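You operate a simulated robot arm through the tools that you are given. There is no shell and no other tool. Be economical: measure what you need, move in short steps, check, and stop when the job is done.

You run a simulated robot arm. Do the job below in one go: nothing can be reset, and whatever is moved stays where it is left.

## Task
The caliper reads wrong: set it on the 25.00 mm block.
Fine: close it on the block, press the yellow key, open it and put the block back.

It is judged by the outcome, as a careful person would: the job done as asked, and still so three seconds after it is handed in. It fails if anything else is knocked over, pushed out of place, dropped, spilled or broken.

## Robot
A 6-joint arm with a two-finger parallel gripper, fixed in place. Base frame: the origin is at the foot of the arm, x ahead of it, y to its left, z up; the work surface is at about z = 0. Readings come in mm, rad, newtons and seconds.
With the tool pointing down near the work surface it reaches from about 140 to 580 mm from the base axis. Its first joint turns from -1.152 to 1.152 rad. Payload 2.1 kg.
Tool frame: the origin (TCP) lies between the finger pads and is the grasp point; the fingertips stand 30 mm ahead of it; z points along the fingers, y is the line along which they close. Largest opening 94 mm; finger width 28, thickness 10; the body of the gripper, 50 by 96 mm, starts 55 mm behind the TCP.
Orientation is told as [roll, pitch, yaw] about the base's x, y, z axes, in that order, counted from this pose: with the fingers straight down and closing along the base's y, the tool's x points along the base's -x, its y along +y and its z along -z.

## Interface
- The arm moves only by the tool move_arm. Its argument "targets" is a list that holds one entry, the list of rows, each a list of 6 numbers: the shift along the tool's x, y, z in mm, then the turn, a rotation vector about the tool's x, y, z in rad. In form: [[[dx, dy, dz, wx, wy, wz], ...]]. A call has 1 to 10 rows; each row shifts and turns the commanded pose from where the row before left it, along the tool's axes as they then stand. "claw" is the finger opening in mm, from 0 to 94, set as the call begins (left out, the last holds). Each row takes 0.2 s and may step no farther than 50 mm and 0.15 rad from the row before; otherwise, or with a gripper value out of range, the whole call is refused. Where a pose cannot be reached the arm comes as near as it can. A force on the tool above 40 N (or 10 N above the force at the start of the call, whichever is more), or a blocked arm, ends the call early, and 0.2 s more pass. The fingers move at their own pace (about 72 mm/s each) and stop on an object; they squeeze with about 32 N. The grip force told is the motor's: it shows also when the fingers shut on nothing. Time passes only in rows, and 0.2 s behind the last, so rows that do not move let the fingers close. The reply holds the time, the measured pose of the TCP, the force on the tool along the base axes, the opening and the grip force, in the units named above and with some noise.
- Cameras (640 x 400 px; columns grow to the right, rows downward): "scene" is fixed at [64.8, -380.2, 485.9]; the picture's right is [0.67, -0.74, 0.00], its down [-0.42, -0.38, -0.83] and it looks along [0.61, 0.56, -0.56] (base axes); focal length 373 px, centre (320, 200). "wrist" rides on the gripper at [-37, 0, -58] in the tool frame; the picture's right is [0.00, -1.00, 0.00], its down [0.97, 0.00, -0.24] and it looks along [0.24, 0.00, 0.97] (tool axes); focal length 218 px, centre (320, 200).
- snapshot(camera): a new picture of that camera. No time passes.
- locate(camera, pixels): for up to 12 pixels [column, row] of the newest picture of that camera ("zoom" is the newest enlarged one), the place [x, y, z] in the base frame of the surface seen there, good to about 3 mm. No time passes.
- close_up(camera, box): a new picture of the part [left, top, right, bottom] of that camera's present view, enlarged. No time passes.
- finish_job(): hands the job in; it is judged then, once.

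Work in short steps. Measure before you move; look again where a grasp or a placing could have gone wrong, and mend it. You have 80 turns and 46 pictures in all, those below and enlarged ones among them. Open the gripper and draw the arm clear of the work before you hand the job in, unless the task says otherwise; then end with one line.

The tools are called after "Request:" as a command line: name --argument value ..., lists and objects as JSON in quotes. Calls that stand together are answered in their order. move_arm: Moves the arm, as the interface text tells. Its arguments: {"type":"object","properties":{"targets":{"type":"array"},"claw":{"type":"number"}},"required":["targets"]} The other tools are called the same way: snapshot (camera) takes a picture; locate (camera, pixels) gives the place of the surface under pixels of a picture; close_up (camera, box) takes an enlarged picture of a part of a camera's view; finish_job () hands the job in.

At the start:

```text
t: 0.0
position: [361.9, -45.6, 235.9]
ee_rot: [0.003, 0.0, 0.001]
wrist_force: [0.4, -0.3, -0.8]
gripper_width: 93.9
grasp_force: 0.0
```

scene: 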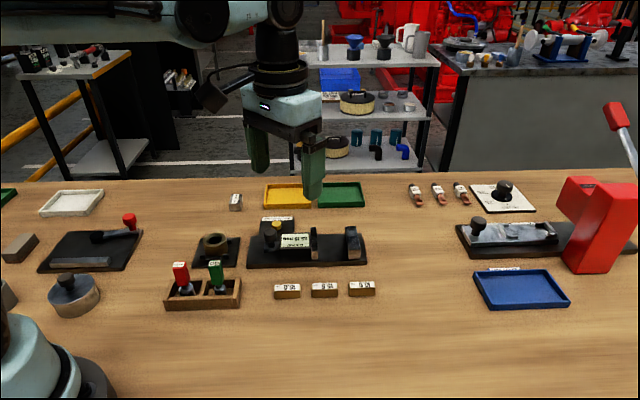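
wrist: 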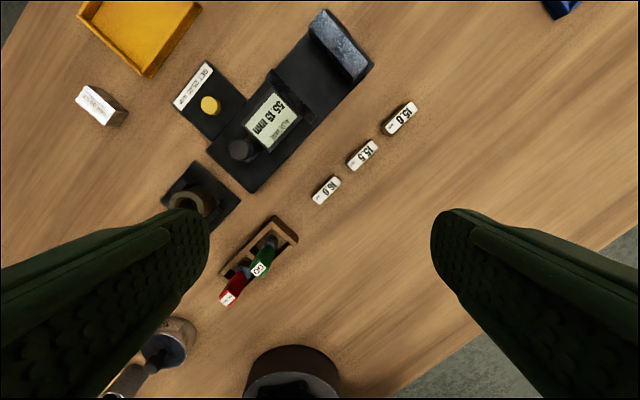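

The caliper with its display seems to be at scene (300,245), the yellow key at (277,225), and a labelled block at (236,201). I'll enlarge these to read the labels.

Request:
close_up --camera "scene" --box '[220, 180, 400, 300]'

Request:
close_up --camera "wrist" --box '[60, 0, 440, 240]'

```text
3.33 times, centred on (310, 240) of scene
```

zoom: 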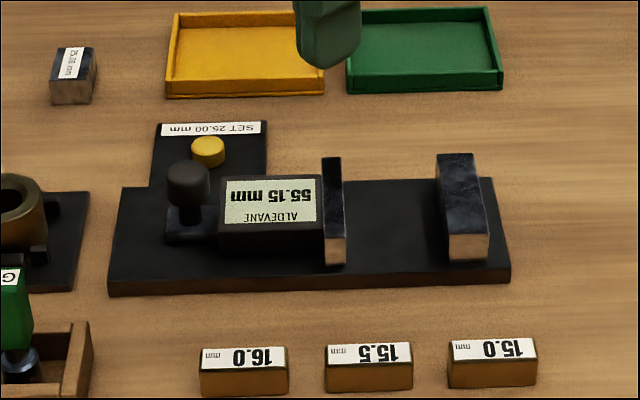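

```text
1.67 times, centred on (250, 120) of wrist
```

zoom: 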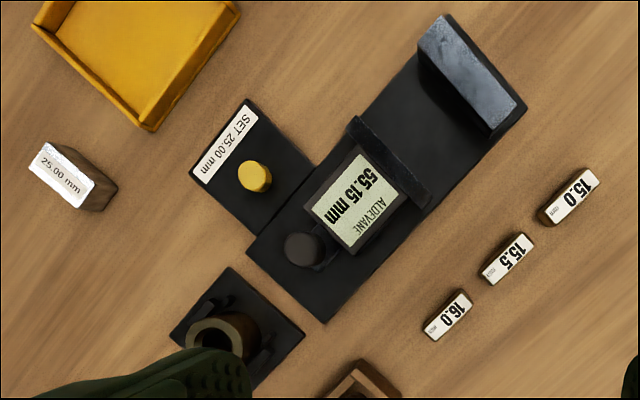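

The 25.00 mm block is in the wrist zoom at (70,175). The slider runs toward the anvil at (470,70), with its knob at (303,250). I'll measure these.

Request:
locate --camera "zoom" --pixels '[[45, 145], [30, 178], [76, 206], [93, 182], [303, 248], [352, 122], [425, 203], [255, 177], [420, 50], [492, 130], [250, 250], [325, 320]]'

Request:
locate --camera "wrist" --pixels '[[103, 100], [241, 150], [273, 120], [295, 93], [273, 69], [314, 117], [316, 30], [352, 76], [340, 45], [210, 105], [320, 80], [230, 130]]'

```text
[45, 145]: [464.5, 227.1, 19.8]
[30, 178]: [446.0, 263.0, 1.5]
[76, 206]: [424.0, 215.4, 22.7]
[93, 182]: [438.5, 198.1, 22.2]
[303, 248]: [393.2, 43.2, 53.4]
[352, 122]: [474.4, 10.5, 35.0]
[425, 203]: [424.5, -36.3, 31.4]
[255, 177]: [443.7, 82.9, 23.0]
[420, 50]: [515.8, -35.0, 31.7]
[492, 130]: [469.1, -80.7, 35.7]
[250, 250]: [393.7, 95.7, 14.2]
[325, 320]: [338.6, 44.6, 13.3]
```

```text
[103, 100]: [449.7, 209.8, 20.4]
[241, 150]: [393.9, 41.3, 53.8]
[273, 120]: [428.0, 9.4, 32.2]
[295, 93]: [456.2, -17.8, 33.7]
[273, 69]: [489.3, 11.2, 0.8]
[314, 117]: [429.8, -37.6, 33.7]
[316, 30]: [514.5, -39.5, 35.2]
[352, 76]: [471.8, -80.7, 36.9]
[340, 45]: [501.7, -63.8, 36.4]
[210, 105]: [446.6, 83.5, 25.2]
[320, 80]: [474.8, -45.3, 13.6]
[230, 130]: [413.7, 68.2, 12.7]
```

The caliper axis runs roughly along (0.67,-0.74). I'll move above the caliper for a squarer wrist view.

Request:
move_arm --targets '[[[-40, 16, 0, 0, 0, 0], [-38, 20, 10, 0, 0, 0], [0, 0, 10, 0, 0, 0]]]'

Request:
close_up --camera "wrist" --box '[160, 50, 480, 250]'

```text
t: 0.8
position: [441.4, -9.4, 217.2]
ee_rot: [0.0, 0.0, -0.002]
wrist_force: [1.5, -0.2, 1.0]
gripper_width: 93.7
grasp_force: 0.0
```

```text
2.00 times, centred on (320, 150) of wrist
```

zoom: 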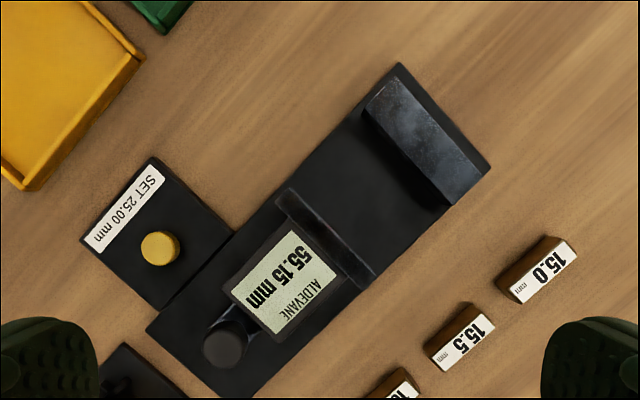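

Clear view; measuring edges: knob top (225,342), moving jaw top (280,192)-(365,290), anvil (390,78)-(488,165), base corners, key (160,248).

Request:
locate --camera "zoom" --pixels '[[226, 340], [290, 192], [374, 272], [278, 203], [392, 80], [482, 168], [366, 114], [452, 200], [160, 248], [150, 330], [400, 66], [486, 166]]'

Request:
locate --camera "zoom" --pixels '[[380, 180], [340, 160], [400, 210], [320, 150], [210, 330], [240, 350], [225, 322], [370, 110], [385, 220], [120, 330], [247, 322], [200, 340]]'

```text
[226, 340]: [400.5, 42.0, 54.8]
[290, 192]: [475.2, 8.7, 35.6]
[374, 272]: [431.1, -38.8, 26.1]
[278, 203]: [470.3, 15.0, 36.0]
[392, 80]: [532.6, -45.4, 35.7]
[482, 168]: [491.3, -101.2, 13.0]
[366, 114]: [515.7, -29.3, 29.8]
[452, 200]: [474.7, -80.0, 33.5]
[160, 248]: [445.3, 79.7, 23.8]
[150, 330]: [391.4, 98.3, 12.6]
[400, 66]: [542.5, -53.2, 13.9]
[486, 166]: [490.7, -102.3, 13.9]
```

```text
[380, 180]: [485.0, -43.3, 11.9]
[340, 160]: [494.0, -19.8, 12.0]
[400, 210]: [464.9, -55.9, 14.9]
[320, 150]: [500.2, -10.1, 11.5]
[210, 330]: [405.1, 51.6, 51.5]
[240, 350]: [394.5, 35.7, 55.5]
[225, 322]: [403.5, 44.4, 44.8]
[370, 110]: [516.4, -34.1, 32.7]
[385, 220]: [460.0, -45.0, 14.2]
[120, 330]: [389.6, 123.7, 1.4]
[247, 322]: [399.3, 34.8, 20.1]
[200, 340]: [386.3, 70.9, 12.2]
```

The caliper axis is at 45°: the jaw face is about s=331, the anvil face about s=388 and the base top about z=13. Next I move over the block for an accurate look.

Request:
move_arm --targets '[[[0, 44, 0, 0, 0, 0], [0, 44, 0, 0, 0, 0], [-5, 44, 0, 0, 0, 0], [-5, 45, 20, 0, 0, 0], [-5, 45, 30, 0, 0, 0], [0, 0, 0, 0, 0, 0]]]'

Request:
close_up --camera "wrist" --box '[240, 150, 400, 250]'

```text
refused: row 5 steps farther than a row can; nothing moved
```

```text
4.00 times, centred on (320, 200) of wrist
```

zoom: 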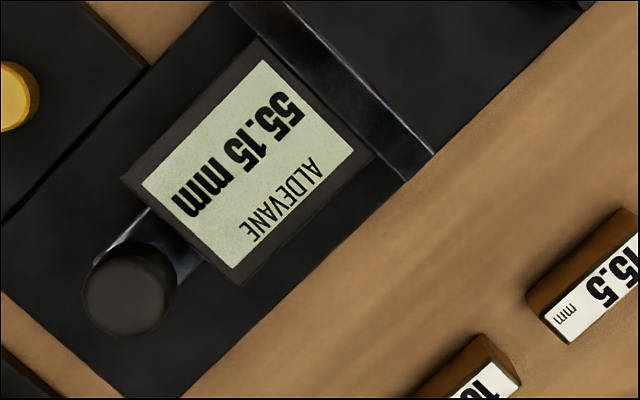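

The call was refused because row 5 stepped too far. I'll resend the move with shorter steps.

Request:
move_arm --targets '[[[0, 44, 0, 0, 0, 0], [0, 44, 0, 0, 0, 0], [-5, 44, 0, 0, 0, 0], [-5, 44, 10, 0, 0, 0], [-5, 44, 10, 0, 0, 0], [0, 0, 30, 0, 0, 0], [0, 0, 0, 0, 0, 0]]]'

Request:
close_up --camera "wrist" --box '[240, 150, 400, 250]'

```text
t: 2.4
position: [455.4, 213.6, 164.6]
ee_rot: [0.001, -0.001, -0.001]
wrist_force: [-0.7, 0.1, 0.0]
gripper_width: 94.0
grasp_force: 0.1
```

```text
4.00 times, centred on (320, 200) of wrist
```

zoom: 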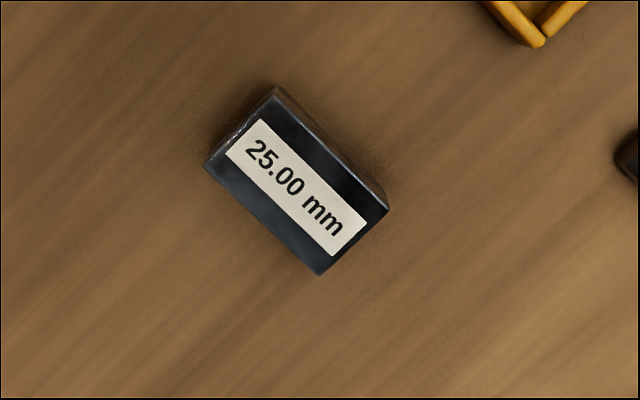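

Computed from the zoom, the block is about 25 x 40 mm, centred near (446,219) with its long axis at 45°, which already matches the jaws. I'll turn the tool 45°, come down part way and look again.

Request:
move_arm --targets '[[[9.4, 5.3, 0, 0, 0, 0], [0, 0, 0, 0, 0, 0.131], [0, 0, 0, 0, 0, 0.131], [0, 0, 0, 0, 0, 0.131], [0, 0, 0, 0, 0, 0.131], [0, 0, 0, 0, 0, 0.131], [0, 0, 20, 0, 0, 0.13], [0, 0, 20, 0, 0, 0], [0, 0, 0, 0, 0, 0]]]'

Request:
close_up --camera "wrist" --box '[240, 180, 400, 280]'

```text
t: 4.4
position: [446.3, 216.0, 127.2]
ee_rot: [0.0, -0.001, -0.785]
wrist_force: [0.0, -0.4, 0.1]
gripper_width: 93.8
grasp_force: 0.1
```

```text
4.00 times, centred on (320, 230) of wrist
```

zoom: 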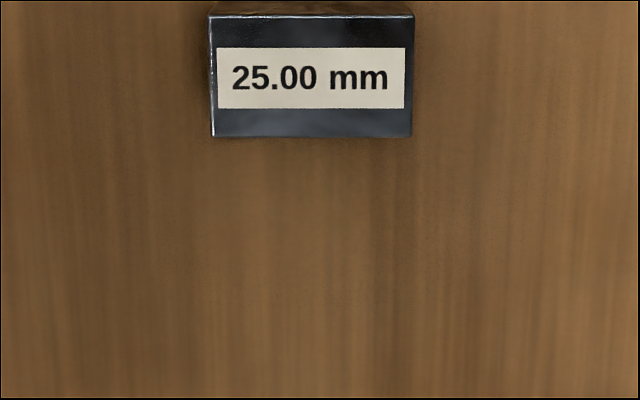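

The block is squarely aligned, with its centre at about tool (+4, +1.6) and its top at about z=18. I'll correct for that and descend to put the fingertips at about z=6.

Request:
move_arm --targets '[[[4.0, 1.6, 0, 0, 0, 0], [0, 0, 40, 0, 0, 0], [0, 0, 35, 0, 0, 0], [0, 0, 15, 0, 0, 0], [0, 0, 0, 0, 0, 0]]]'

Request:
snapshot --camera "wrist"

```text
t: 5.6
position: [442.9, 219.6, 36.1]
ee_rot: [-0.001, 0.001, -0.785]
wrist_force: [1.3, 0.4, -0.6]
gripper_width: 94.0
grasp_force: 0.0
```

```text
37 pictures are left
```

wrist: 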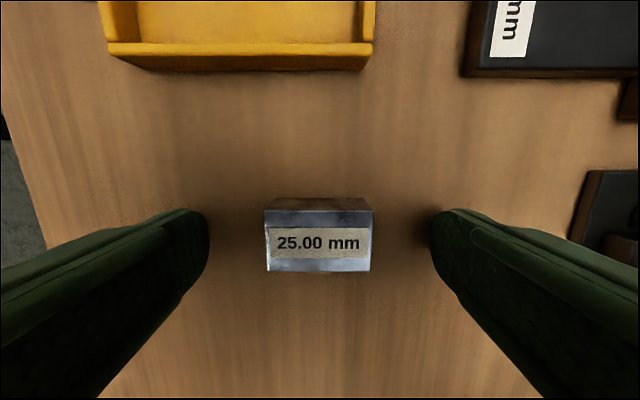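

Fingers are centred on the block (266–373 between 208 and 432). Closing slowly enough in place.

Request:
move_arm --targets '[[[0, 0, 0, 0, 0, 0], [0, 0, 0, 0, 0, 0], [0, 0, 0, 0, 0, 0]]]' --claw 34

```text
t: 6.4
position: [444.1, 221.4, 37.3]
ee_rot: [0.0, 0.0, -0.786]
wrist_force: [-0.5, 0.1, -0.4]
gripper_width: 39.4
grasp_force: 32.3
```

Gripped at 39.4 mm. I lift 80 mm and carry it above the jaw gap, a shift of about -206 in tool x and -159 in tool y.

Request:
move_arm --targets '[[[0, 0, -40, 0, 0, 0], [0, 0, -40, 0, 0, 0], [-34.4, -26.5, 0, 0, 0, 0], [-34.4, -26.5, 0, 0, 0, 0], [-34.4, -26.5, 0, 0, 0, 0], [-34.4, -26.5, 0, 0, 0, 0], [-34.4, -26.5, 0, 0, 0, 0], [-34.5, -26.5, 0, 0, 0, 0], [0, 0, 0, 0, 0, 0]]]'

Request:
snapshot --camera "wrist"

Request:
close_up --camera "scene" --box '[220, 160, 400, 280]'

```text
t: 8.4
position: [475.8, -38.2, 119.3]
ee_rot: [-0.001, 0.0, -0.783]
wrist_force: [0.3, 0.4, -1.9]
gripper_width: 39.1
grasp_force: 31.9
```

```text
36 pictures are left
```

wrist: 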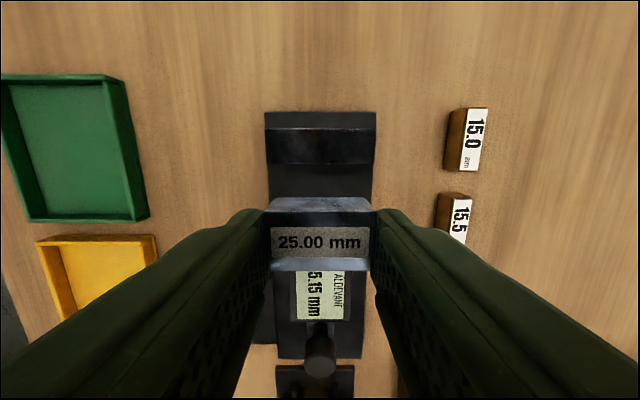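

```text
3.33 times, centred on (310, 220) of scene
```

zoom: 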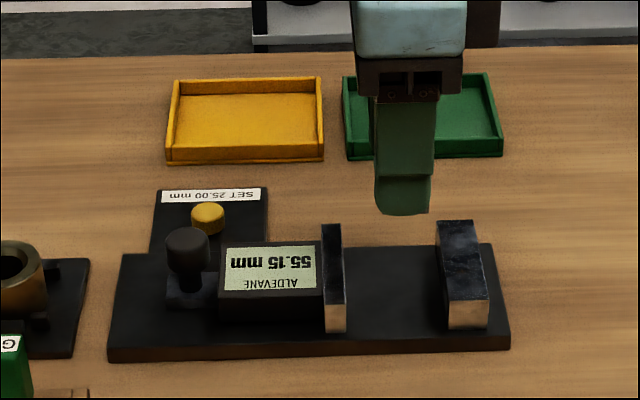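

The base is centred in the wrist view (265–376) and square with the block, and the gap looks well placed. I descend to just above the caliper base.

Request:
move_arm --targets '[[[0, 0, 30, 0, 0, 0], [0, 0, 20, 0, 0, 0], [0, 0, 12, 0, 0, 0], [0, 0, 0, 0, 0, 0]]]'

Request:
close_up --camera "scene" --box '[220, 160, 400, 280]'

Request:
snapshot --camera "wrist"

```text
t: 9.4
position: [478.8, -37.4, 56.2]
ee_rot: [0.001, 0.001, -0.785]
wrist_force: [0.8, 0.1, -1.6]
gripper_width: 39.3
grasp_force: 31.9
```

```text
3.33 times, centred on (310, 220) of scene
```

zoom: 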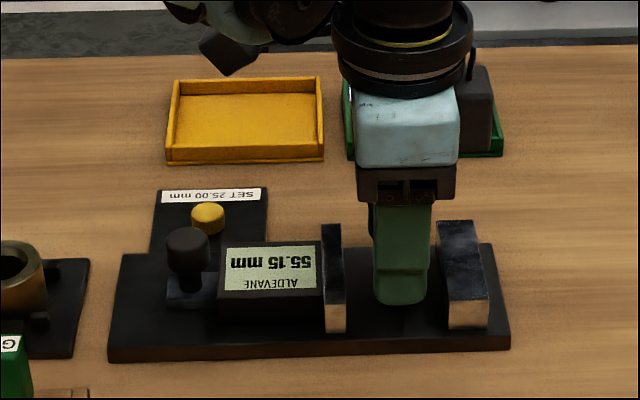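

```text
33 pictures are left
```

wrist: 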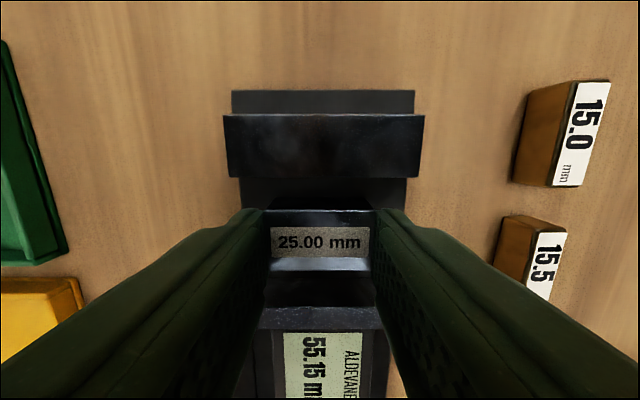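

It is clear between the jaws. I ease down in small steps to touch the base.

Request:
move_arm --targets '[[[0, 0, 2, 0, 0, 0], [0, 0, 1.5, 0, 0, 0], [0, 0, 0, 0, 0, 0]]]'

```text
t: 10.2
position: [477.5, -37.1, 51.8]
ee_rot: [0.0, 0.0, -0.787]
wrist_force: [0.3, -0.9, -1.4]
gripper_width: 39.4
grasp_force: 31.8
```

Request:
move_arm --targets '[[[0, 0, 1, 0, 0, 0], [0, 0, 0, 0, 0, 0]]]'

```text
t: 10.8
position: [477.8, -37.8, 51.3]
ee_rot: [0.001, -0.001, -0.785]
wrist_force: [0.5, 1.1, -0.8]
gripper_width: 39.4
grasp_force: 32.0
```

No contact force yet, so I continue in 1 mm steps.

Request:
move_arm --targets '[[[0, 0, 1, 0, 0, 0], [0, 0, 0, 0, 0, 0]]]'

```text
t: 11.4
position: [479.1, -37.4, 49.2]
ee_rot: [0.0, 0.0, -0.787]
wrist_force: [-0.6, -0.8, -2.0]
gripper_width: 39.3
grasp_force: 32.1
```

Request:
move_arm --targets '[[[0, 0, 1, 0, 0, 0], [0, 0, 0, 0, 0, 0]]]'

```text
t: 12.0
position: [477.5, -37.4, 48.2]
ee_rot: [-0.001, 0.001, -0.787]
wrist_force: [0.6, -0.3, -1.6]
gripper_width: 39.6
grasp_force: 31.9
```

Request:
move_arm --targets '[[[0, 0, 1, 0, 0, 0], [0, 0, 0, 0, 0, 0]]]'

Request:
close_up --camera "scene" --box '[290, 200, 380, 260]'

```text
t: 12.6
position: [477.4, -37.7, 48.1]
ee_rot: [-0.001, -0.002, -0.786]
wrist_force: [1.3, -1.5, 19.8]
gripper_width: 39.5
grasp_force: 31.8
```

```text
6.67 times, centred on (335, 230) of scene
```

zoom: 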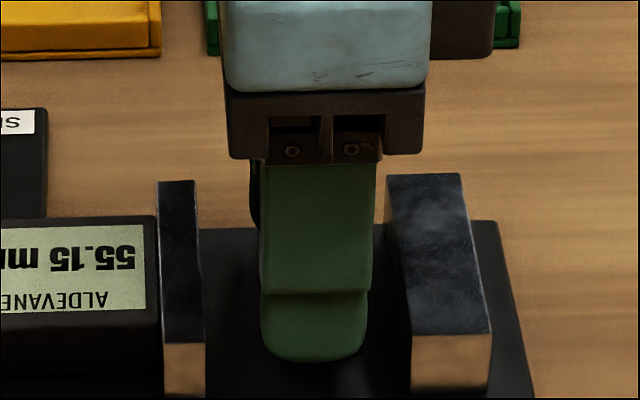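

Contact at about 20 N: the block sits on the base. I back off a touch, open to 60 mm and lift straight up.

Request:
move_arm --targets '[[[0, 0, -0.6, 0, 0, 0], [0, 0, 0, 0, 0, 0]]]'

Request:
move_arm --targets '[[[0, 0, 0, 0, 0, 0], [0, 0, 0, 0, 0, 0], [0, 0, -20, 0, 0, 0], [0, 0, -40, 0, 0, 0], [0, 0, -30, 0, 0, 0], [0, 0, 0, 0, 0, 0]]]' --claw 62

Request:
snapshot --camera "wrist"

```text
t: 13.2
position: [479.8, -37.3, 47.5]
ee_rot: [0.0, 0.001, -0.782]
wrist_force: [-0.9, 2.4, 13.4]
gripper_width: 39.3
grasp_force: 32.1
```

```text
t: 14.6
position: [478.6, -37.8, 138.4]
ee_rot: [0.001, -0.001, -0.785]
wrist_force: [0.1, 0.2, 0.2]
gripper_width: 61.9
grasp_force: 0.0
```

```text
31 pictures are left
```

wrist: 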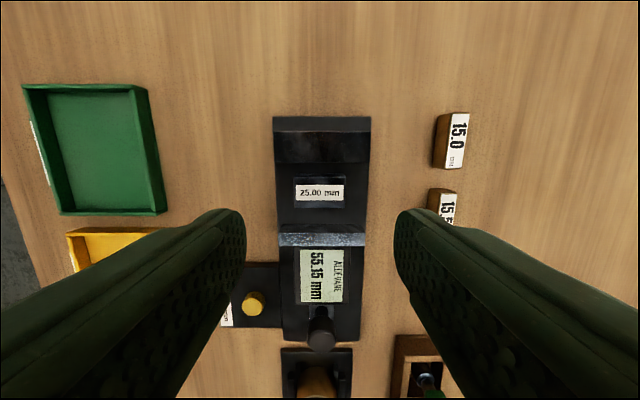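

The block stands square in the gap. Now I move over to the knob, 113 mm back along the slider.

Request:
move_arm --targets '[[[40, 0, 0, 0, 0, 0], [40, 0, 0, 0, 0, 0], [33, 0, 0, 0, 0, 0], [0, 0, 20, 0, 0, 0], [0, 0, 0, 0, 0, 0]]]'

Request:
snapshot --camera "wrist"

```text
t: 15.8
position: [397.7, 43.1, 118.7]
ee_rot: [0.001, 0.0, -0.785]
wrist_force: [0.3, 0.2, 0.1]
gripper_width: 62.0
grasp_force: 0.1
```

```text
30 pictures are left
```

wrist: 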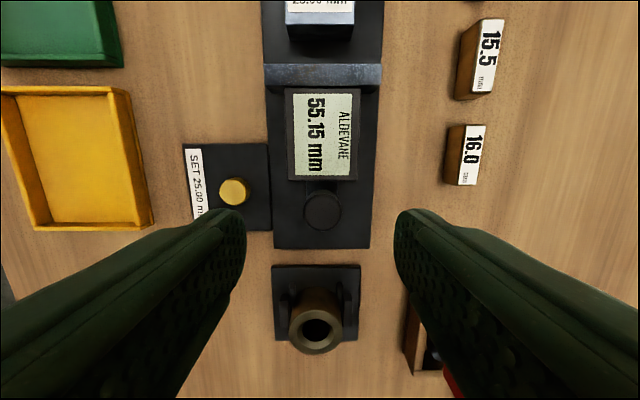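

The knob is at (322,210), about 21 mm across and nearly centred. I apply a small correction and descend until the tips straddle it at about z=41.

Request:
move_arm --targets '[[[-0.9, -1.2, 0, 0, 0, 0], [0, 0, 30, 0, 0, 0], [0, 0, 18, 0, 0, 0], [0, 0, 0, 0, 0, 0]]]'

Request:
snapshot --camera "wrist"

Request:
close_up --camera "scene" --box '[220, 180, 370, 280]'

```text
t: 16.8
position: [395.9, 40.0, 71.1]
ee_rot: [0.002, 0.001, -0.784]
wrist_force: [-0.5, -0.8, 0.7]
gripper_width: 62.1
grasp_force: 0.1
```

```text
29 pictures are left
```

wrist: 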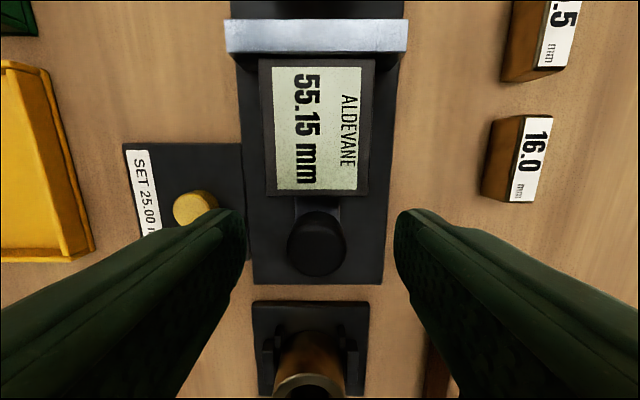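

```text
4.00 times, centred on (295, 230) of scene
```

zoom: 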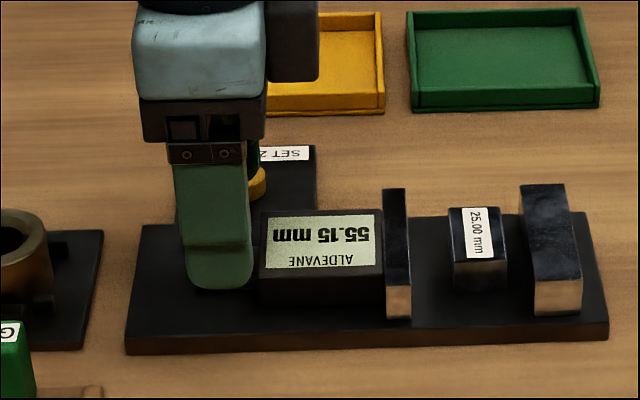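

The knob is centred within about 1 mm. I close on it gently.

Request:
move_arm --targets '[[[-1.5, 0.8, 0, 0, 0, 0], [0, 0, 0, 0, 0, 0], [0, 0, 0, 0, 0, 0], [0, 0, 0, 0, 0, 0]]]' --claw 17

```text
t: 17.8
position: [398.3, 39.3, 70.7]
ee_rot: [0.0, 0.001, -0.784]
wrist_force: [5.9, 6.1, -6.5]
gripper_width: 22.8
grasp_force: 44.7
```

Gripped at 22.8 mm with a slight side force. I slide 12 mm toward the anvil and check.

Request:
move_arm --targets '[[[-4, 0.3, 0, 0, 0, 0], [-4, 0, 0, 0, 0, 0], [-4, 0, 0, 0, 0, 0], [0, 0, 0, 0, 0, 0]]]'

Request:
close_up --camera "scene" --box '[220, 180, 370, 280]'

```text
t: 18.8
position: [406.9, 30.9, 69.9]
ee_rot: [-0.001, -0.001, -0.786]
wrist_force: [-5.4, -4.2, -0.7]
gripper_width: 23.0
grasp_force: 44.7
```

```text
4.00 times, centred on (295, 230) of scene
```

zoom: 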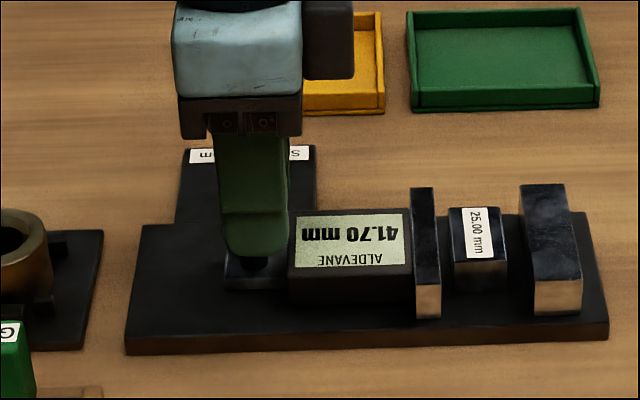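

The slider moves freely and reads 41.70, having moved 13.5 mm. I continue 11 mm, then go fine.

Request:
move_arm --targets '[[[-4, 0, 0, 0, 0, 0], [-4, 0, 0, 0, 0, 0], [-3, 0, 0, 0, 0, 0], [0, 0, 0, 0, 0, 0]]]'

Request:
close_up --camera "scene" --box '[220, 180, 370, 280]'

```text
t: 19.8
position: [414.8, 23.1, 70.9]
ee_rot: [-0.003, 0.001, -0.785]
wrist_force: [-14.6, -15.1, 19.4]
gripper_width: 22.9
grasp_force: 44.9
```

```text
4.00 times, centred on (295, 230) of scene
```

zoom: 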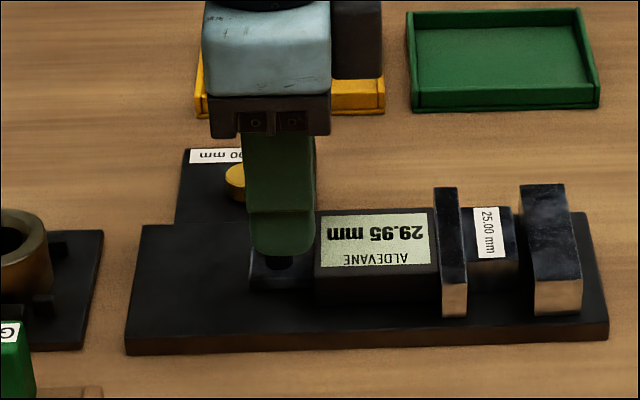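

Reads 29.95, with the jaw touching the block and a gap still left to the anvil. There is some side force (~21 N toward -w), so I relieve it sideways and advance in 1 mm steps.

Request:
move_arm --targets '[[[0, -0.6, -0.3, 0, 0, 0], [-1, 0, 0, 0, 0, 0], [-1, 0, 0, 0, 0, 0], [0, 0, 0, 0, 0, 0]]]'

Request:
close_up --camera "scene" --box '[280, 200, 370, 260]'

```text
t: 20.8
position: [417.2, 22.7, 70.6]
ee_rot: [0.001, 0.0, -0.782]
wrist_force: [-9.9, -9.2, -6.2]
gripper_width: 22.9
grasp_force: 45.4
```

```text
6.67 times, centred on (325, 230) of scene
```

zoom: 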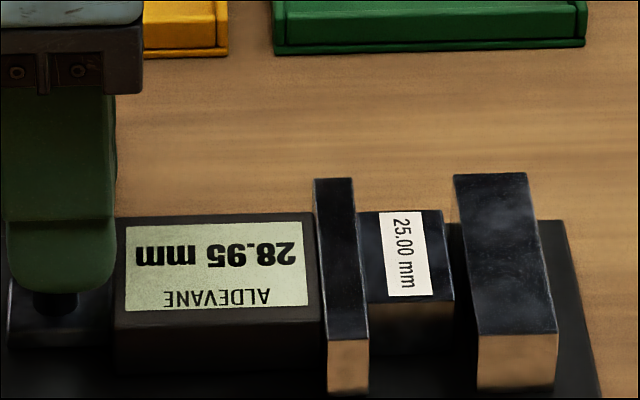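

Reads 28.95 with a small gap to the anvil. I keep easing forward.

Request:
move_arm --targets '[[[-1, -0.2, 0, 0, 0, 0], [-1, 0, 0, 0, 0, 0], [0, 0, 0, 0, 0, 0]]]'

Request:
close_up --camera "scene" --box '[280, 200, 370, 260]'

```text
t: 21.6
position: [416.7, 20.1, 71.0]
ee_rot: [0.0, -0.001, -0.784]
wrist_force: [-7.6, -8.0, 2.6]
gripper_width: 23.0
grasp_force: 44.4
```

```text
6.67 times, centred on (325, 230) of scene
```

zoom: 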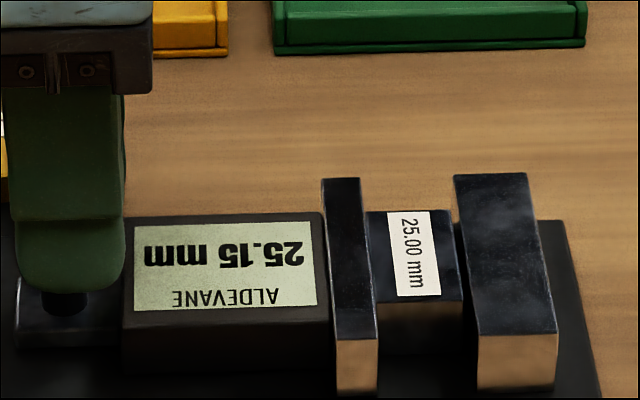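

Reads 25.15 but the block doesn't look tight against the anvil yet. I continue gently and watch the force.

Request:
move_arm --targets '[[[-1, 0, 0, 0, 0, 0], [0, 0, 0, 0, 0, 0]]]'

Request:
close_up --camera "scene" --box '[280, 200, 370, 260]'

```text
t: 22.2
position: [417.9, 19.5, 69.9]
ee_rot: [-0.001, 0.0, -0.784]
wrist_force: [-10.0, -7.5, -4.1]
gripper_width: 22.9
grasp_force: 45.1
```

```text
6.67 times, centred on (325, 230) of scene
```

zoom: 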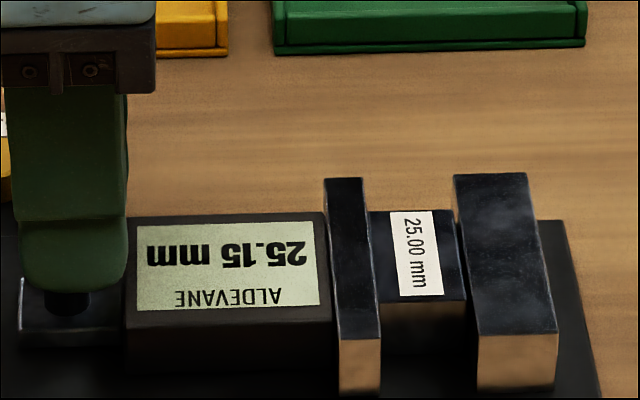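

It moved a little more; the display may lag. One more millimetre.

Request:
move_arm --targets '[[[-1, 0, 0, 0, 0, 0], [0, 0, 0, 0, 0, 0], [0, 0, 0, 0, 0, 0]]]'

Request:
close_up --camera "scene" --box '[280, 200, 370, 260]'

```text
t: 23.0
position: [419.2, 18.5, 69.7]
ee_rot: [0.0, -0.002, -0.785]
wrist_force: [-12.0, -5.0, -0.7]
gripper_width: 22.9
grasp_force: 44.8
```

```text
6.67 times, centred on (325, 230) of scene
```

zoom: 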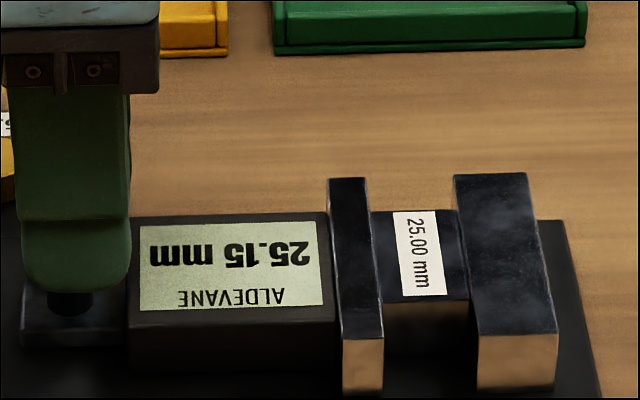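

The along-axis force is rising only slightly (~5 N). I push a little more to be sure it is tight.

Request:
move_arm --targets '[[[-1, 0, 0, 0, 0, 0], [0, 0, 0, 0, 0, 0], [0, 0, 0, 0, 0, 0]]]'

Request:
close_up --camera "scene" --box '[280, 200, 370, 260]'

Request:
snapshot --camera "wrist"

```text
t: 23.8
position: [418.8, 19.4, 69.9]
ee_rot: [-0.002, 0.004, -0.784]
wrist_force: [-21.5, 3.7, 4.5]
gripper_width: 23.0
grasp_force: 45.0
```

```text
6.67 times, centred on (325, 230) of scene
```

zoom: 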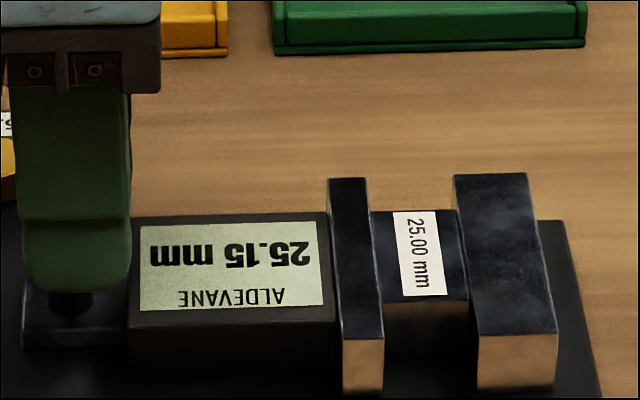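

```text
20 pictures are left
```

wrist: 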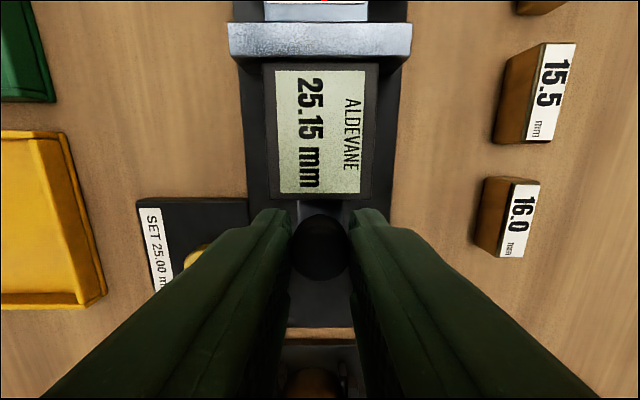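

The force along the slider has risen to ~18 N and the jaw no longer moves: the caliper is shut on the block at 25.15. I release the knob in place and lift.

Request:
move_arm --targets '[[[0, 0, 0, 0, 0, 0], [0, 0, 0, 0, 0, 0], [0, 0, 0, 0, 0, 0], [0, 0, -20, 0, 0, 0], [0, 0, -40, 0, 0, 0], [0, 0, 0, 0, 0, 0]]]' --claw 56

Request:
snapshot --camera "wrist"

```text
t: 25.2
position: [420.7, 20.4, 132.0]
ee_rot: [-0.001, 0.001, -0.785]
wrist_force: [0.9, -0.1, -0.5]
gripper_width: 56.0
grasp_force: 0.1
```

```text
19 pictures are left
```

wrist: 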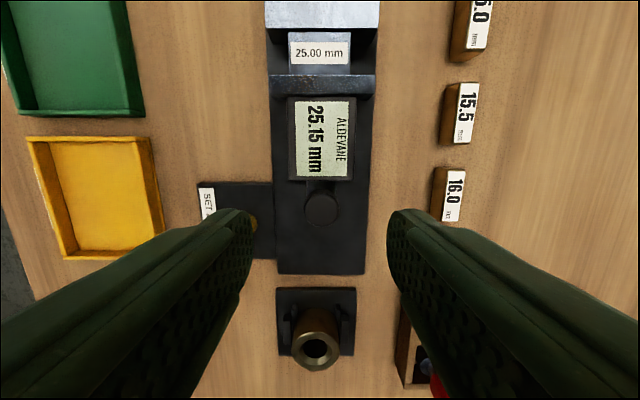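

The jaws are shut on the block and it reads 25.15. I close the fingers and move above the yellow key, about +23, +59 in the tool frame.

Request:
move_arm --targets '[[[8, 20, 0, 0, 0, 0], [8, 20, 0, 0, 0, 0], [7, 19, 0, 0, 0, 0], [0, 0, 20, 0, 0, 0], [0, 0, 0, 0, 0, 0]]]' --claw 0

Request:
snapshot --camera "wrist"

```text
t: 26.4
position: [447.5, 76.7, 110.6]
ee_rot: [0.0, 0.001, -0.786]
wrist_force: [-0.8, 0.0, -0.3]
gripper_width: 0.4
grasp_force: 31.9
```

```text
18 pictures are left
```

wrist: 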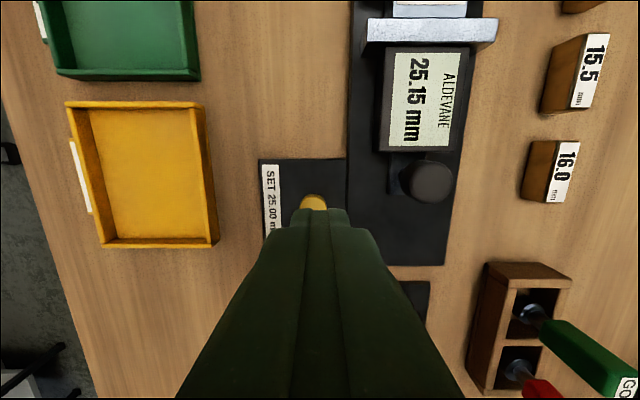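

The key shows at about (314,207), roughly (+3.7, +4.1) from the tool. I correct and descend to just above it.

Request:
move_arm --targets '[[[3.7, 4.1, 0, 0, 0, 0], [0, 0, 30, 0, 0, 0], [0, 0, 20, 0, 0, 0], [0, 0, 0, 0, 0, 0]]]'

Request:
close_up --camera "scene" --box '[220, 180, 370, 280]'

```text
t: 27.4
position: [446.1, 82.2, 61.7]
ee_rot: [0.001, 0.001, -0.785]
wrist_force: [-0.9, -0.7, 1.0]
gripper_width: 0.1
grasp_force: 32.1
```

```text
4.00 times, centred on (295, 230) of scene
```

zoom: 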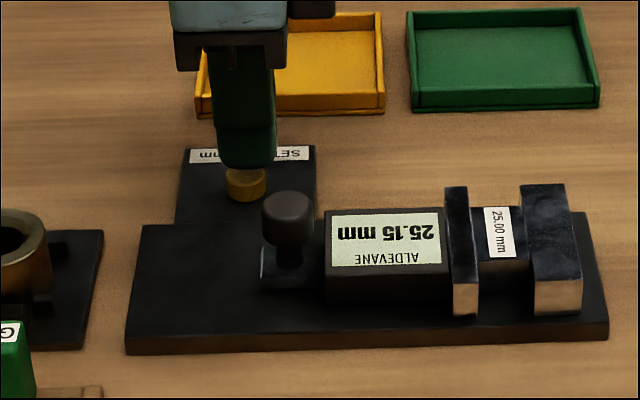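

The fingertips are right over the key. I press down in small steps.

Request:
move_arm --targets '[[[0, 0, 4, 0, 0, 0], [0, 0, 2, 0, 0, 0], [0, 0, 1.5, 0, 0, 0], [0, 0, 1, 0, 0, 0], [0, 0, 0, 0, 0, 0]]]'

Request:
close_up --camera "scene" --box '[220, 180, 370, 280]'

```text
t: 28.6
position: [446.5, 82.0, 52.6]
ee_rot: [0.001, 0.001, -0.786]
wrist_force: [0.4, 0.2, -0.3]
gripper_width: 0.2
grasp_force: 32.3
```

```text
4.00 times, centred on (295, 230) of scene
```

zoom: 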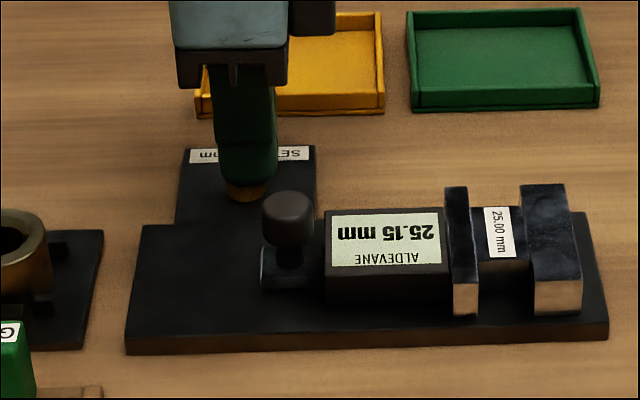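

Nearly touching, with no force yet. I continue in 0.7 mm steps.

Request:
move_arm --targets '[[[0, 0, 0.7, 0, 0, 0], [0, 0, 0.7, 0, 0, 0], [0, 0, 0, 0, 0, 0]]]'

```text
t: 29.4
position: [446.4, 81.5, 51.1]
ee_rot: [-0.001, 0.0, -0.787]
wrist_force: [0.2, -1.1, 0.7]
gripper_width: 0.0
grasp_force: 32.1
```

Request:
move_arm --targets '[[[0, 0, 0.7, 0, 0, 0], [0, 0, 0.7, 0, 0, 0], [0, 0, 0, 0, 0, 0]]]'

Request:
close_up --camera "scene" --box '[220, 180, 370, 280]'

```text
t: 30.2
position: [445.7, 82.9, 49.0]
ee_rot: [0.0, 0.0, -0.785]
wrist_force: [0.0, -0.6, 1.6]
gripper_width: 0.0
grasp_force: 32.4
```

```text
4.00 times, centred on (295, 230) of scene
```

zoom: 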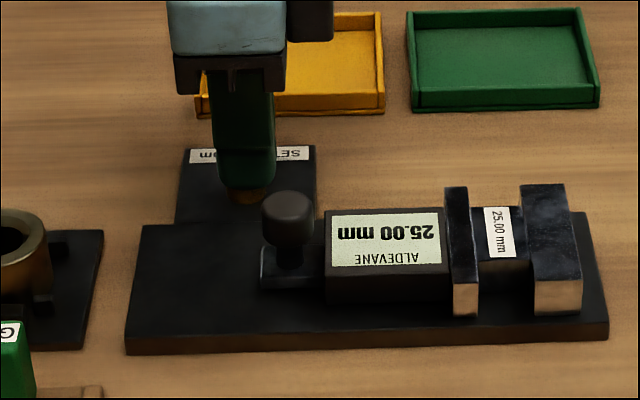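

The display now reads 25.00, so the key has taken. I lift straight up and return above the knob with the fingers opened.

Request:
move_arm --targets '[[[0, 0, -40, 0, 0, 0], [0, 0, -40, 0, 0, 0], [-9, -21, 0, 0, 0, 0], [-9, -21, 0, 0, 0, 0], [-7.9, -21.1, 0, 0, 0, 0], [0, 0, 0, 0, 0, 0]]]'

Request:
move_arm --targets '[[[0, 0, 0, 0, 0, 0], [0, 0, 0, 0, 0, 0], [0, 0, 30, 0, 0, 0], [0, 0, 28.7, 0, 0, 0], [0, 0, 0, 0, 0, 0]]]' --claw 56

Request:
snapshot --camera "wrist"

```text
t: 31.6
position: [421.4, 18.9, 130.1]
ee_rot: [0.0, -0.001, -0.783]
wrist_force: [-0.3, 0.3, -0.7]
gripper_width: 0.1
grasp_force: 32.2
```

```text
t: 32.8
position: [419.4, 19.0, 71.4]
ee_rot: [0.001, 0.0, -0.785]
wrist_force: [-0.5, 0.6, 0.1]
gripper_width: 55.9
grasp_force: 0.1
```

```text
14 pictures are left
```

wrist: 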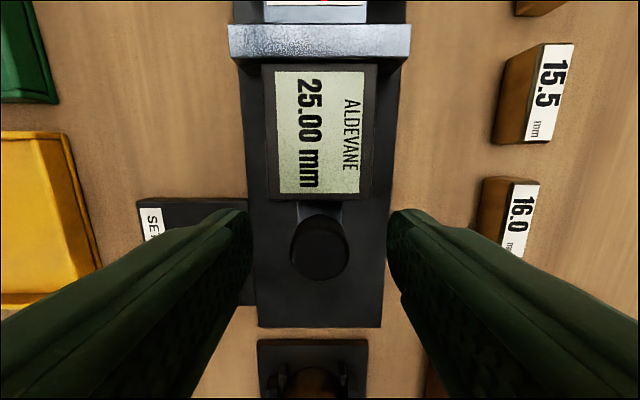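

The knob is centred between the fingers. I close on it, then slide it back about 30 mm.

Request:
move_arm --targets '[[[0, 0, 0, 0, 0, 0], [0, 0, 0, 0, 0, 0], [0, 0, 0, 0, 0, 0]]]' --claw 17

Request:
move_arm --targets '[[[4, 0.1, 0, 0, 0, 0], [4, 0.1, 0, 0, 0, 0], [4, 0.2, 0, 0, 0, 0], [4, 0.2, 0, 0, 0, 0], [0, 0, 0, 0, 0, 0]]]'

```text
t: 33.6
position: [419.8, 17.3, 70.9]
ee_rot: [0.0, 0.0, -0.784]
wrist_force: [2.2, 2.2, -6.3]
gripper_width: 23.0
grasp_force: 44.8
```

```text
t: 34.8
position: [408.1, 30.3, 70.4]
ee_rot: [-0.002, 0.001, -0.784]
wrist_force: [-8.1, -6.9, 33.8]
gripper_width: 22.9
grasp_force: 44.9
```

It moves, but the vertical force has grown to 34 N. I relieve it by 0.5 mm upward and a touch sideways, then slide on.

Request:
move_arm --targets '[[[0, -0.2, -0.4, 0, 0, 0], [4, 0.1, 0, 0, 0, 0], [4, 0.1, 0, 0, 0, 0], [0, 0, 0, 0, 0, 0]]]'

```text
t: 35.8
position: [402.7, 36.2, 71.9]
ee_rot: [-0.004, 0.0, -0.785]
wrist_force: [-13.9, -14.4, 20.6]
gripper_width: 23.0
grasp_force: 45.1
```

Request:
move_arm --targets '[[[0, -0.4, -0.3, 0, 0, 0], [4, 0, 0, 0, 0, 0], [2, 0, 0, 0, 0, 0], [0, 0, 0, 0, 0, 0]]]'

Request:
close_up --camera "scene" --box '[220, 180, 370, 280]'

```text
t: 36.8
position: [397.4, 40.1, 71.9]
ee_rot: [0.0, 0.0, -0.786]
wrist_force: [-10.8, -10.7, -34.3]
gripper_width: 23.1
grasp_force: 45.2
```

```text
4.00 times, centred on (295, 230) of scene
```

zoom: 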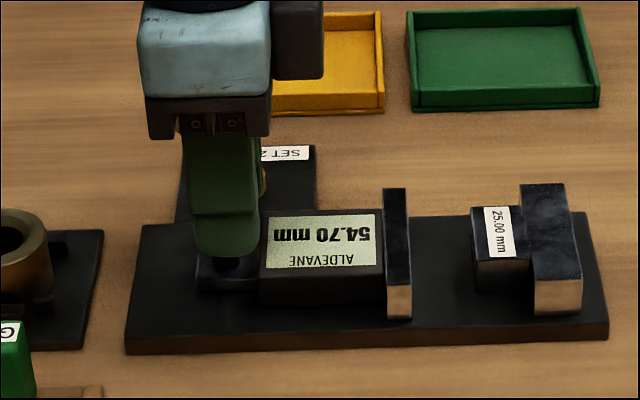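

Opened to 54.70 with the block left standing by the anvil. I relieve the vertical force, release the knob and lift.

Request:
move_arm --targets '[[[0, 0, 0.4, 0, 0, 0], [0, 0, 0, 0, 0, 0]]]'

Request:
move_arm --targets '[[[0, 0, 0, 0, 0, 0], [0, 0, 0, 0, 0, 0], [0, 0, -20, 0, 0, 0], [0, 0, -40, 0, 0, 0], [-40, 0, 0, 0, 0, 0], [-40, 0, 0, 0, 0, 0], [-35, 0, 0, 0, 0, 0], [0, 0, 0, 0, 0, 0]]]' --claw 62

Request:
snapshot --camera "wrist"

```text
t: 37.4
position: [397.8, 41.7, 70.5]
ee_rot: [0.0, 0.0, -0.786]
wrist_force: [-10.6, -10.7, -12.0]
gripper_width: 22.8
grasp_force: 45.4
```

```text
t: 39.2
position: [480.2, -41.0, 131.2]
ee_rot: [0.0, 0.001, -0.783]
wrist_force: [0.1, 1.0, 0.5]
gripper_width: 62.0
grasp_force: 0.1
```

```text
12 pictures are left
```

wrist: 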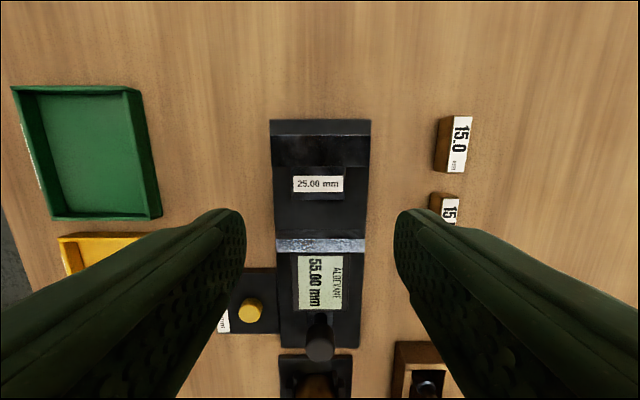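

It reads 55.00 fully open. I zoom in on the block to measure its place against the anvil.

Request:
close_up --camera "wrist" --box '[256, 120, 384, 200]'

```text
5.00 times, centred on (320, 160) of wrist
```

zoom: 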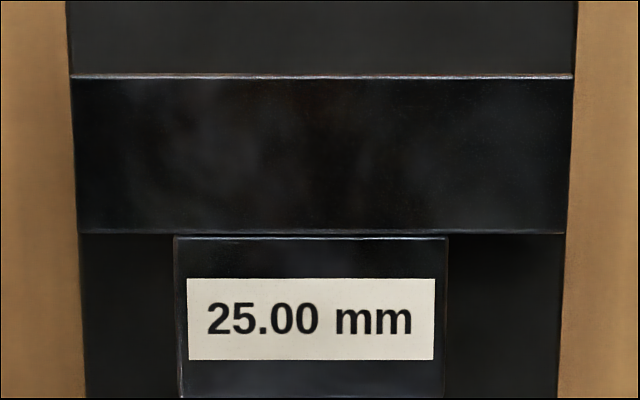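

The block sits against the anvil, with the face at tool x≈-22. The 28 mm fingers must stay off the anvil, so I grip about 4.5 mm off-centre (shift -5.5, +1.2). I descend most of the way and check.

Request:
move_arm --targets '[[[-5.5, 1.2, 0, 0, 0, 0], [0, 0, 40, 0, 0, 0], [0, 0, 20, 0, 0, 0], [0, 0, 0, 0, 0, 0]]]'

Request:
snapshot --camera "wrist"

Request:
close_up --camera "scene" --box '[280, 190, 385, 260]'

```text
t: 40.2
position: [484.0, -43.5, 71.4]
ee_rot: [0.002, 0.0, -0.785]
wrist_force: [-0.1, 0.2, 0.8]
gripper_width: 62.4
grasp_force: 0.0
```

```text
10 pictures are left
```

wrist: 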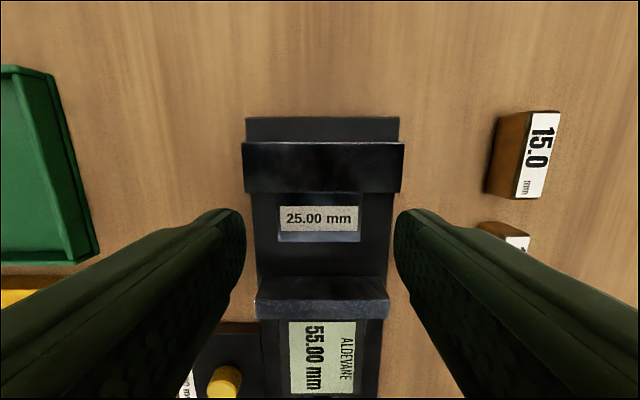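

```text
5.71 times, centred on (332, 225) of scene
```

zoom: 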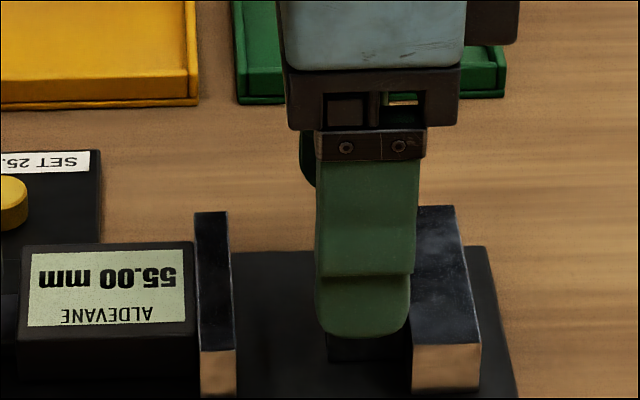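

Clearance to the anvil is about 3.5 mm and the block is centred (278–361). I descend the last 23 mm and close.

Request:
move_arm --targets '[[[0, 0, 10, 0, 0, 0], [0, 0, 8, 0, 0, 0], [0, 0, 5, 0, 0, 0], [0, 0, 0, 0, 0, 0]]]'

Request:
move_arm --targets '[[[0, 0, 0, 0, 0, 0], [0, 0, 0, 0, 0, 0], [0, 0, 0, 0, 0, 0]]]' --claw 34

```text
t: 41.2
position: [485.2, -44.7, 48.1]
ee_rot: [-0.001, 0.0, -0.785]
wrist_force: [-0.2, -0.4, -0.5]
gripper_width: 62.2
grasp_force: 0.0
```

```text
t: 42.0
position: [483.4, -44.5, 47.6]
ee_rot: [-0.001, -0.001, -0.785]
wrist_force: [0.3, -0.2, 0.0]
gripper_width: 39.6
grasp_force: 32.4
```

Gripped at 39.6 mm. I raise slightly, ease off the anvil, lift 80 mm, and look at how the block sits in the hand.

Request:
move_arm --targets '[[[0, 0, -1, 0, 0, 0], [3, 0, 0, 0, 0, 0], [0, 0, -29, 0, 0, 0], [0, 0, -40, 0, 0, 0], [0, 0, 0, 0, 0, 0]]]'

Request:
snapshot --camera "wrist"

```text
t: 43.2
position: [484.5, -41.5, 119.5]
ee_rot: [-0.001, 0.001, -0.786]
wrist_force: [0.0, -0.2, -0.9]
gripper_width: 39.2
grasp_force: 32.1
```

```text
8 pictures are left
```

wrist: 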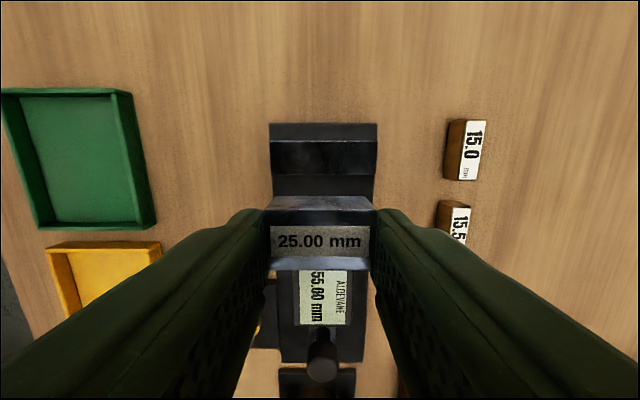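

The block sits in the hand as at the first grasp (label rows 227–256 against 228–257 before). I retrace to the original spot, +213 in x and +158.5 in y, staying high.

Request:
move_arm --targets '[[[35.5, 26.42, 0, 0, 0, 0], [35.5, 26.42, 0, 0, 0, 0], [35.5, 26.42, 0, 0, 0, 0], [35.5, 26.42, 0, 0, 0, 0], [35.5, 26.42, 0, 0, 0, 0], [35.5, 26.4, 0, 0, 0, 0], [0, 0, 40, 0, 0, 0], [0, 0, 25, 0, 0, 0], [0, 0, 12, 0, 0, 0], [0, 0, 0, 0, 0, 0]]]'

Request:
snapshot --camera "wrist"

```text
t: 45.4
position: [444.3, 221.3, 42.2]
ee_rot: [0.0, 0.0, -0.787]
wrist_force: [-0.5, 0.0, -1.7]
gripper_width: 39.6
grasp_force: 31.6
```

```text
7 pictures are left
```

wrist: 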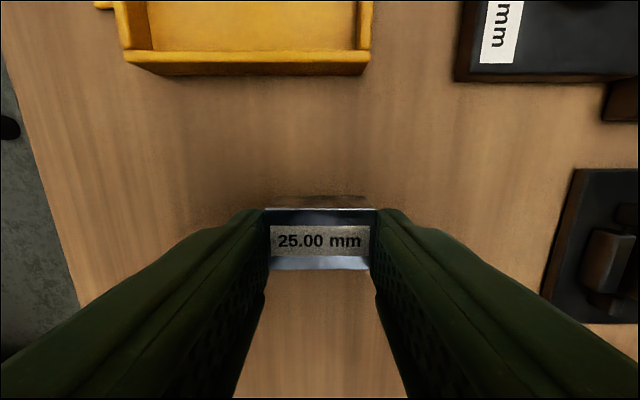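

Back over the original spot. I lower gently until it touches.

Request:
move_arm --targets '[[[0, 0, 2, 0, 0, 0], [0, 0, 1, 0, 0, 0], [0, 0, 0, 0, 0, 0]]]'

Request:
move_arm --targets '[[[0, 0, 0.7, 0, 0, 0], [0, 0, 0, 0, 0, 0]]]'

```text
t: 46.2
position: [444.1, 219.6, 37.9]
ee_rot: [0.0, 0.001, -0.784]
wrist_force: [-0.1, -1.2, -1.4]
gripper_width: 39.3
grasp_force: 31.9
```

```text
t: 46.8
position: [443.9, 220.6, 37.9]
ee_rot: [0.0, -0.001, -0.785]
wrist_force: [-0.9, -0.5, -0.8]
gripper_width: 39.3
grasp_force: 31.5
```

Request:
move_arm --targets '[[[0, 0, 0.7, 0, 0, 0], [0, 0, 0, 0, 0, 0]]]'

```text
t: 47.4
position: [443.9, 221.9, 37.1]
ee_rot: [-0.002, 0.001, -0.786]
wrist_force: [-0.2, 0.0, -1.0]
gripper_width: 39.3
grasp_force: 31.9
```

Request:
move_arm --targets '[[[0, 0, 0.7, 0, 0, 0], [0, 0, 0, 0, 0, 0]]]'

Request:
close_up --camera "scene" --box '[200, 170, 275, 220]'

```text
t: 48.0
position: [444.2, 220.6, 34.9]
ee_rot: [-0.001, -0.001, -0.785]
wrist_force: [0.0, -0.8, -1.3]
gripper_width: 39.2
grasp_force: 31.4
```

```text
8.00 times, centred on (238, 195) of scene
```

zoom: 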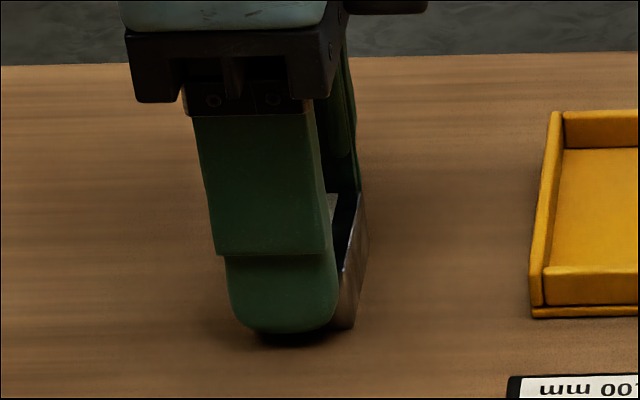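

Very near the table. Another 0.7 mm step with a force check.

Request:
move_arm --targets '[[[0, 0, 0.7, 0, 0, 0], [0, 0, 0, 0, 0, 0]]]'

```text
t: 48.6
position: [443.3, 221.2, 35.2]
ee_rot: [0.001, 0.001, -0.786]
wrist_force: [-4.7, -2.2, 20.6]
gripper_width: 39.5
grasp_force: 32.0
```

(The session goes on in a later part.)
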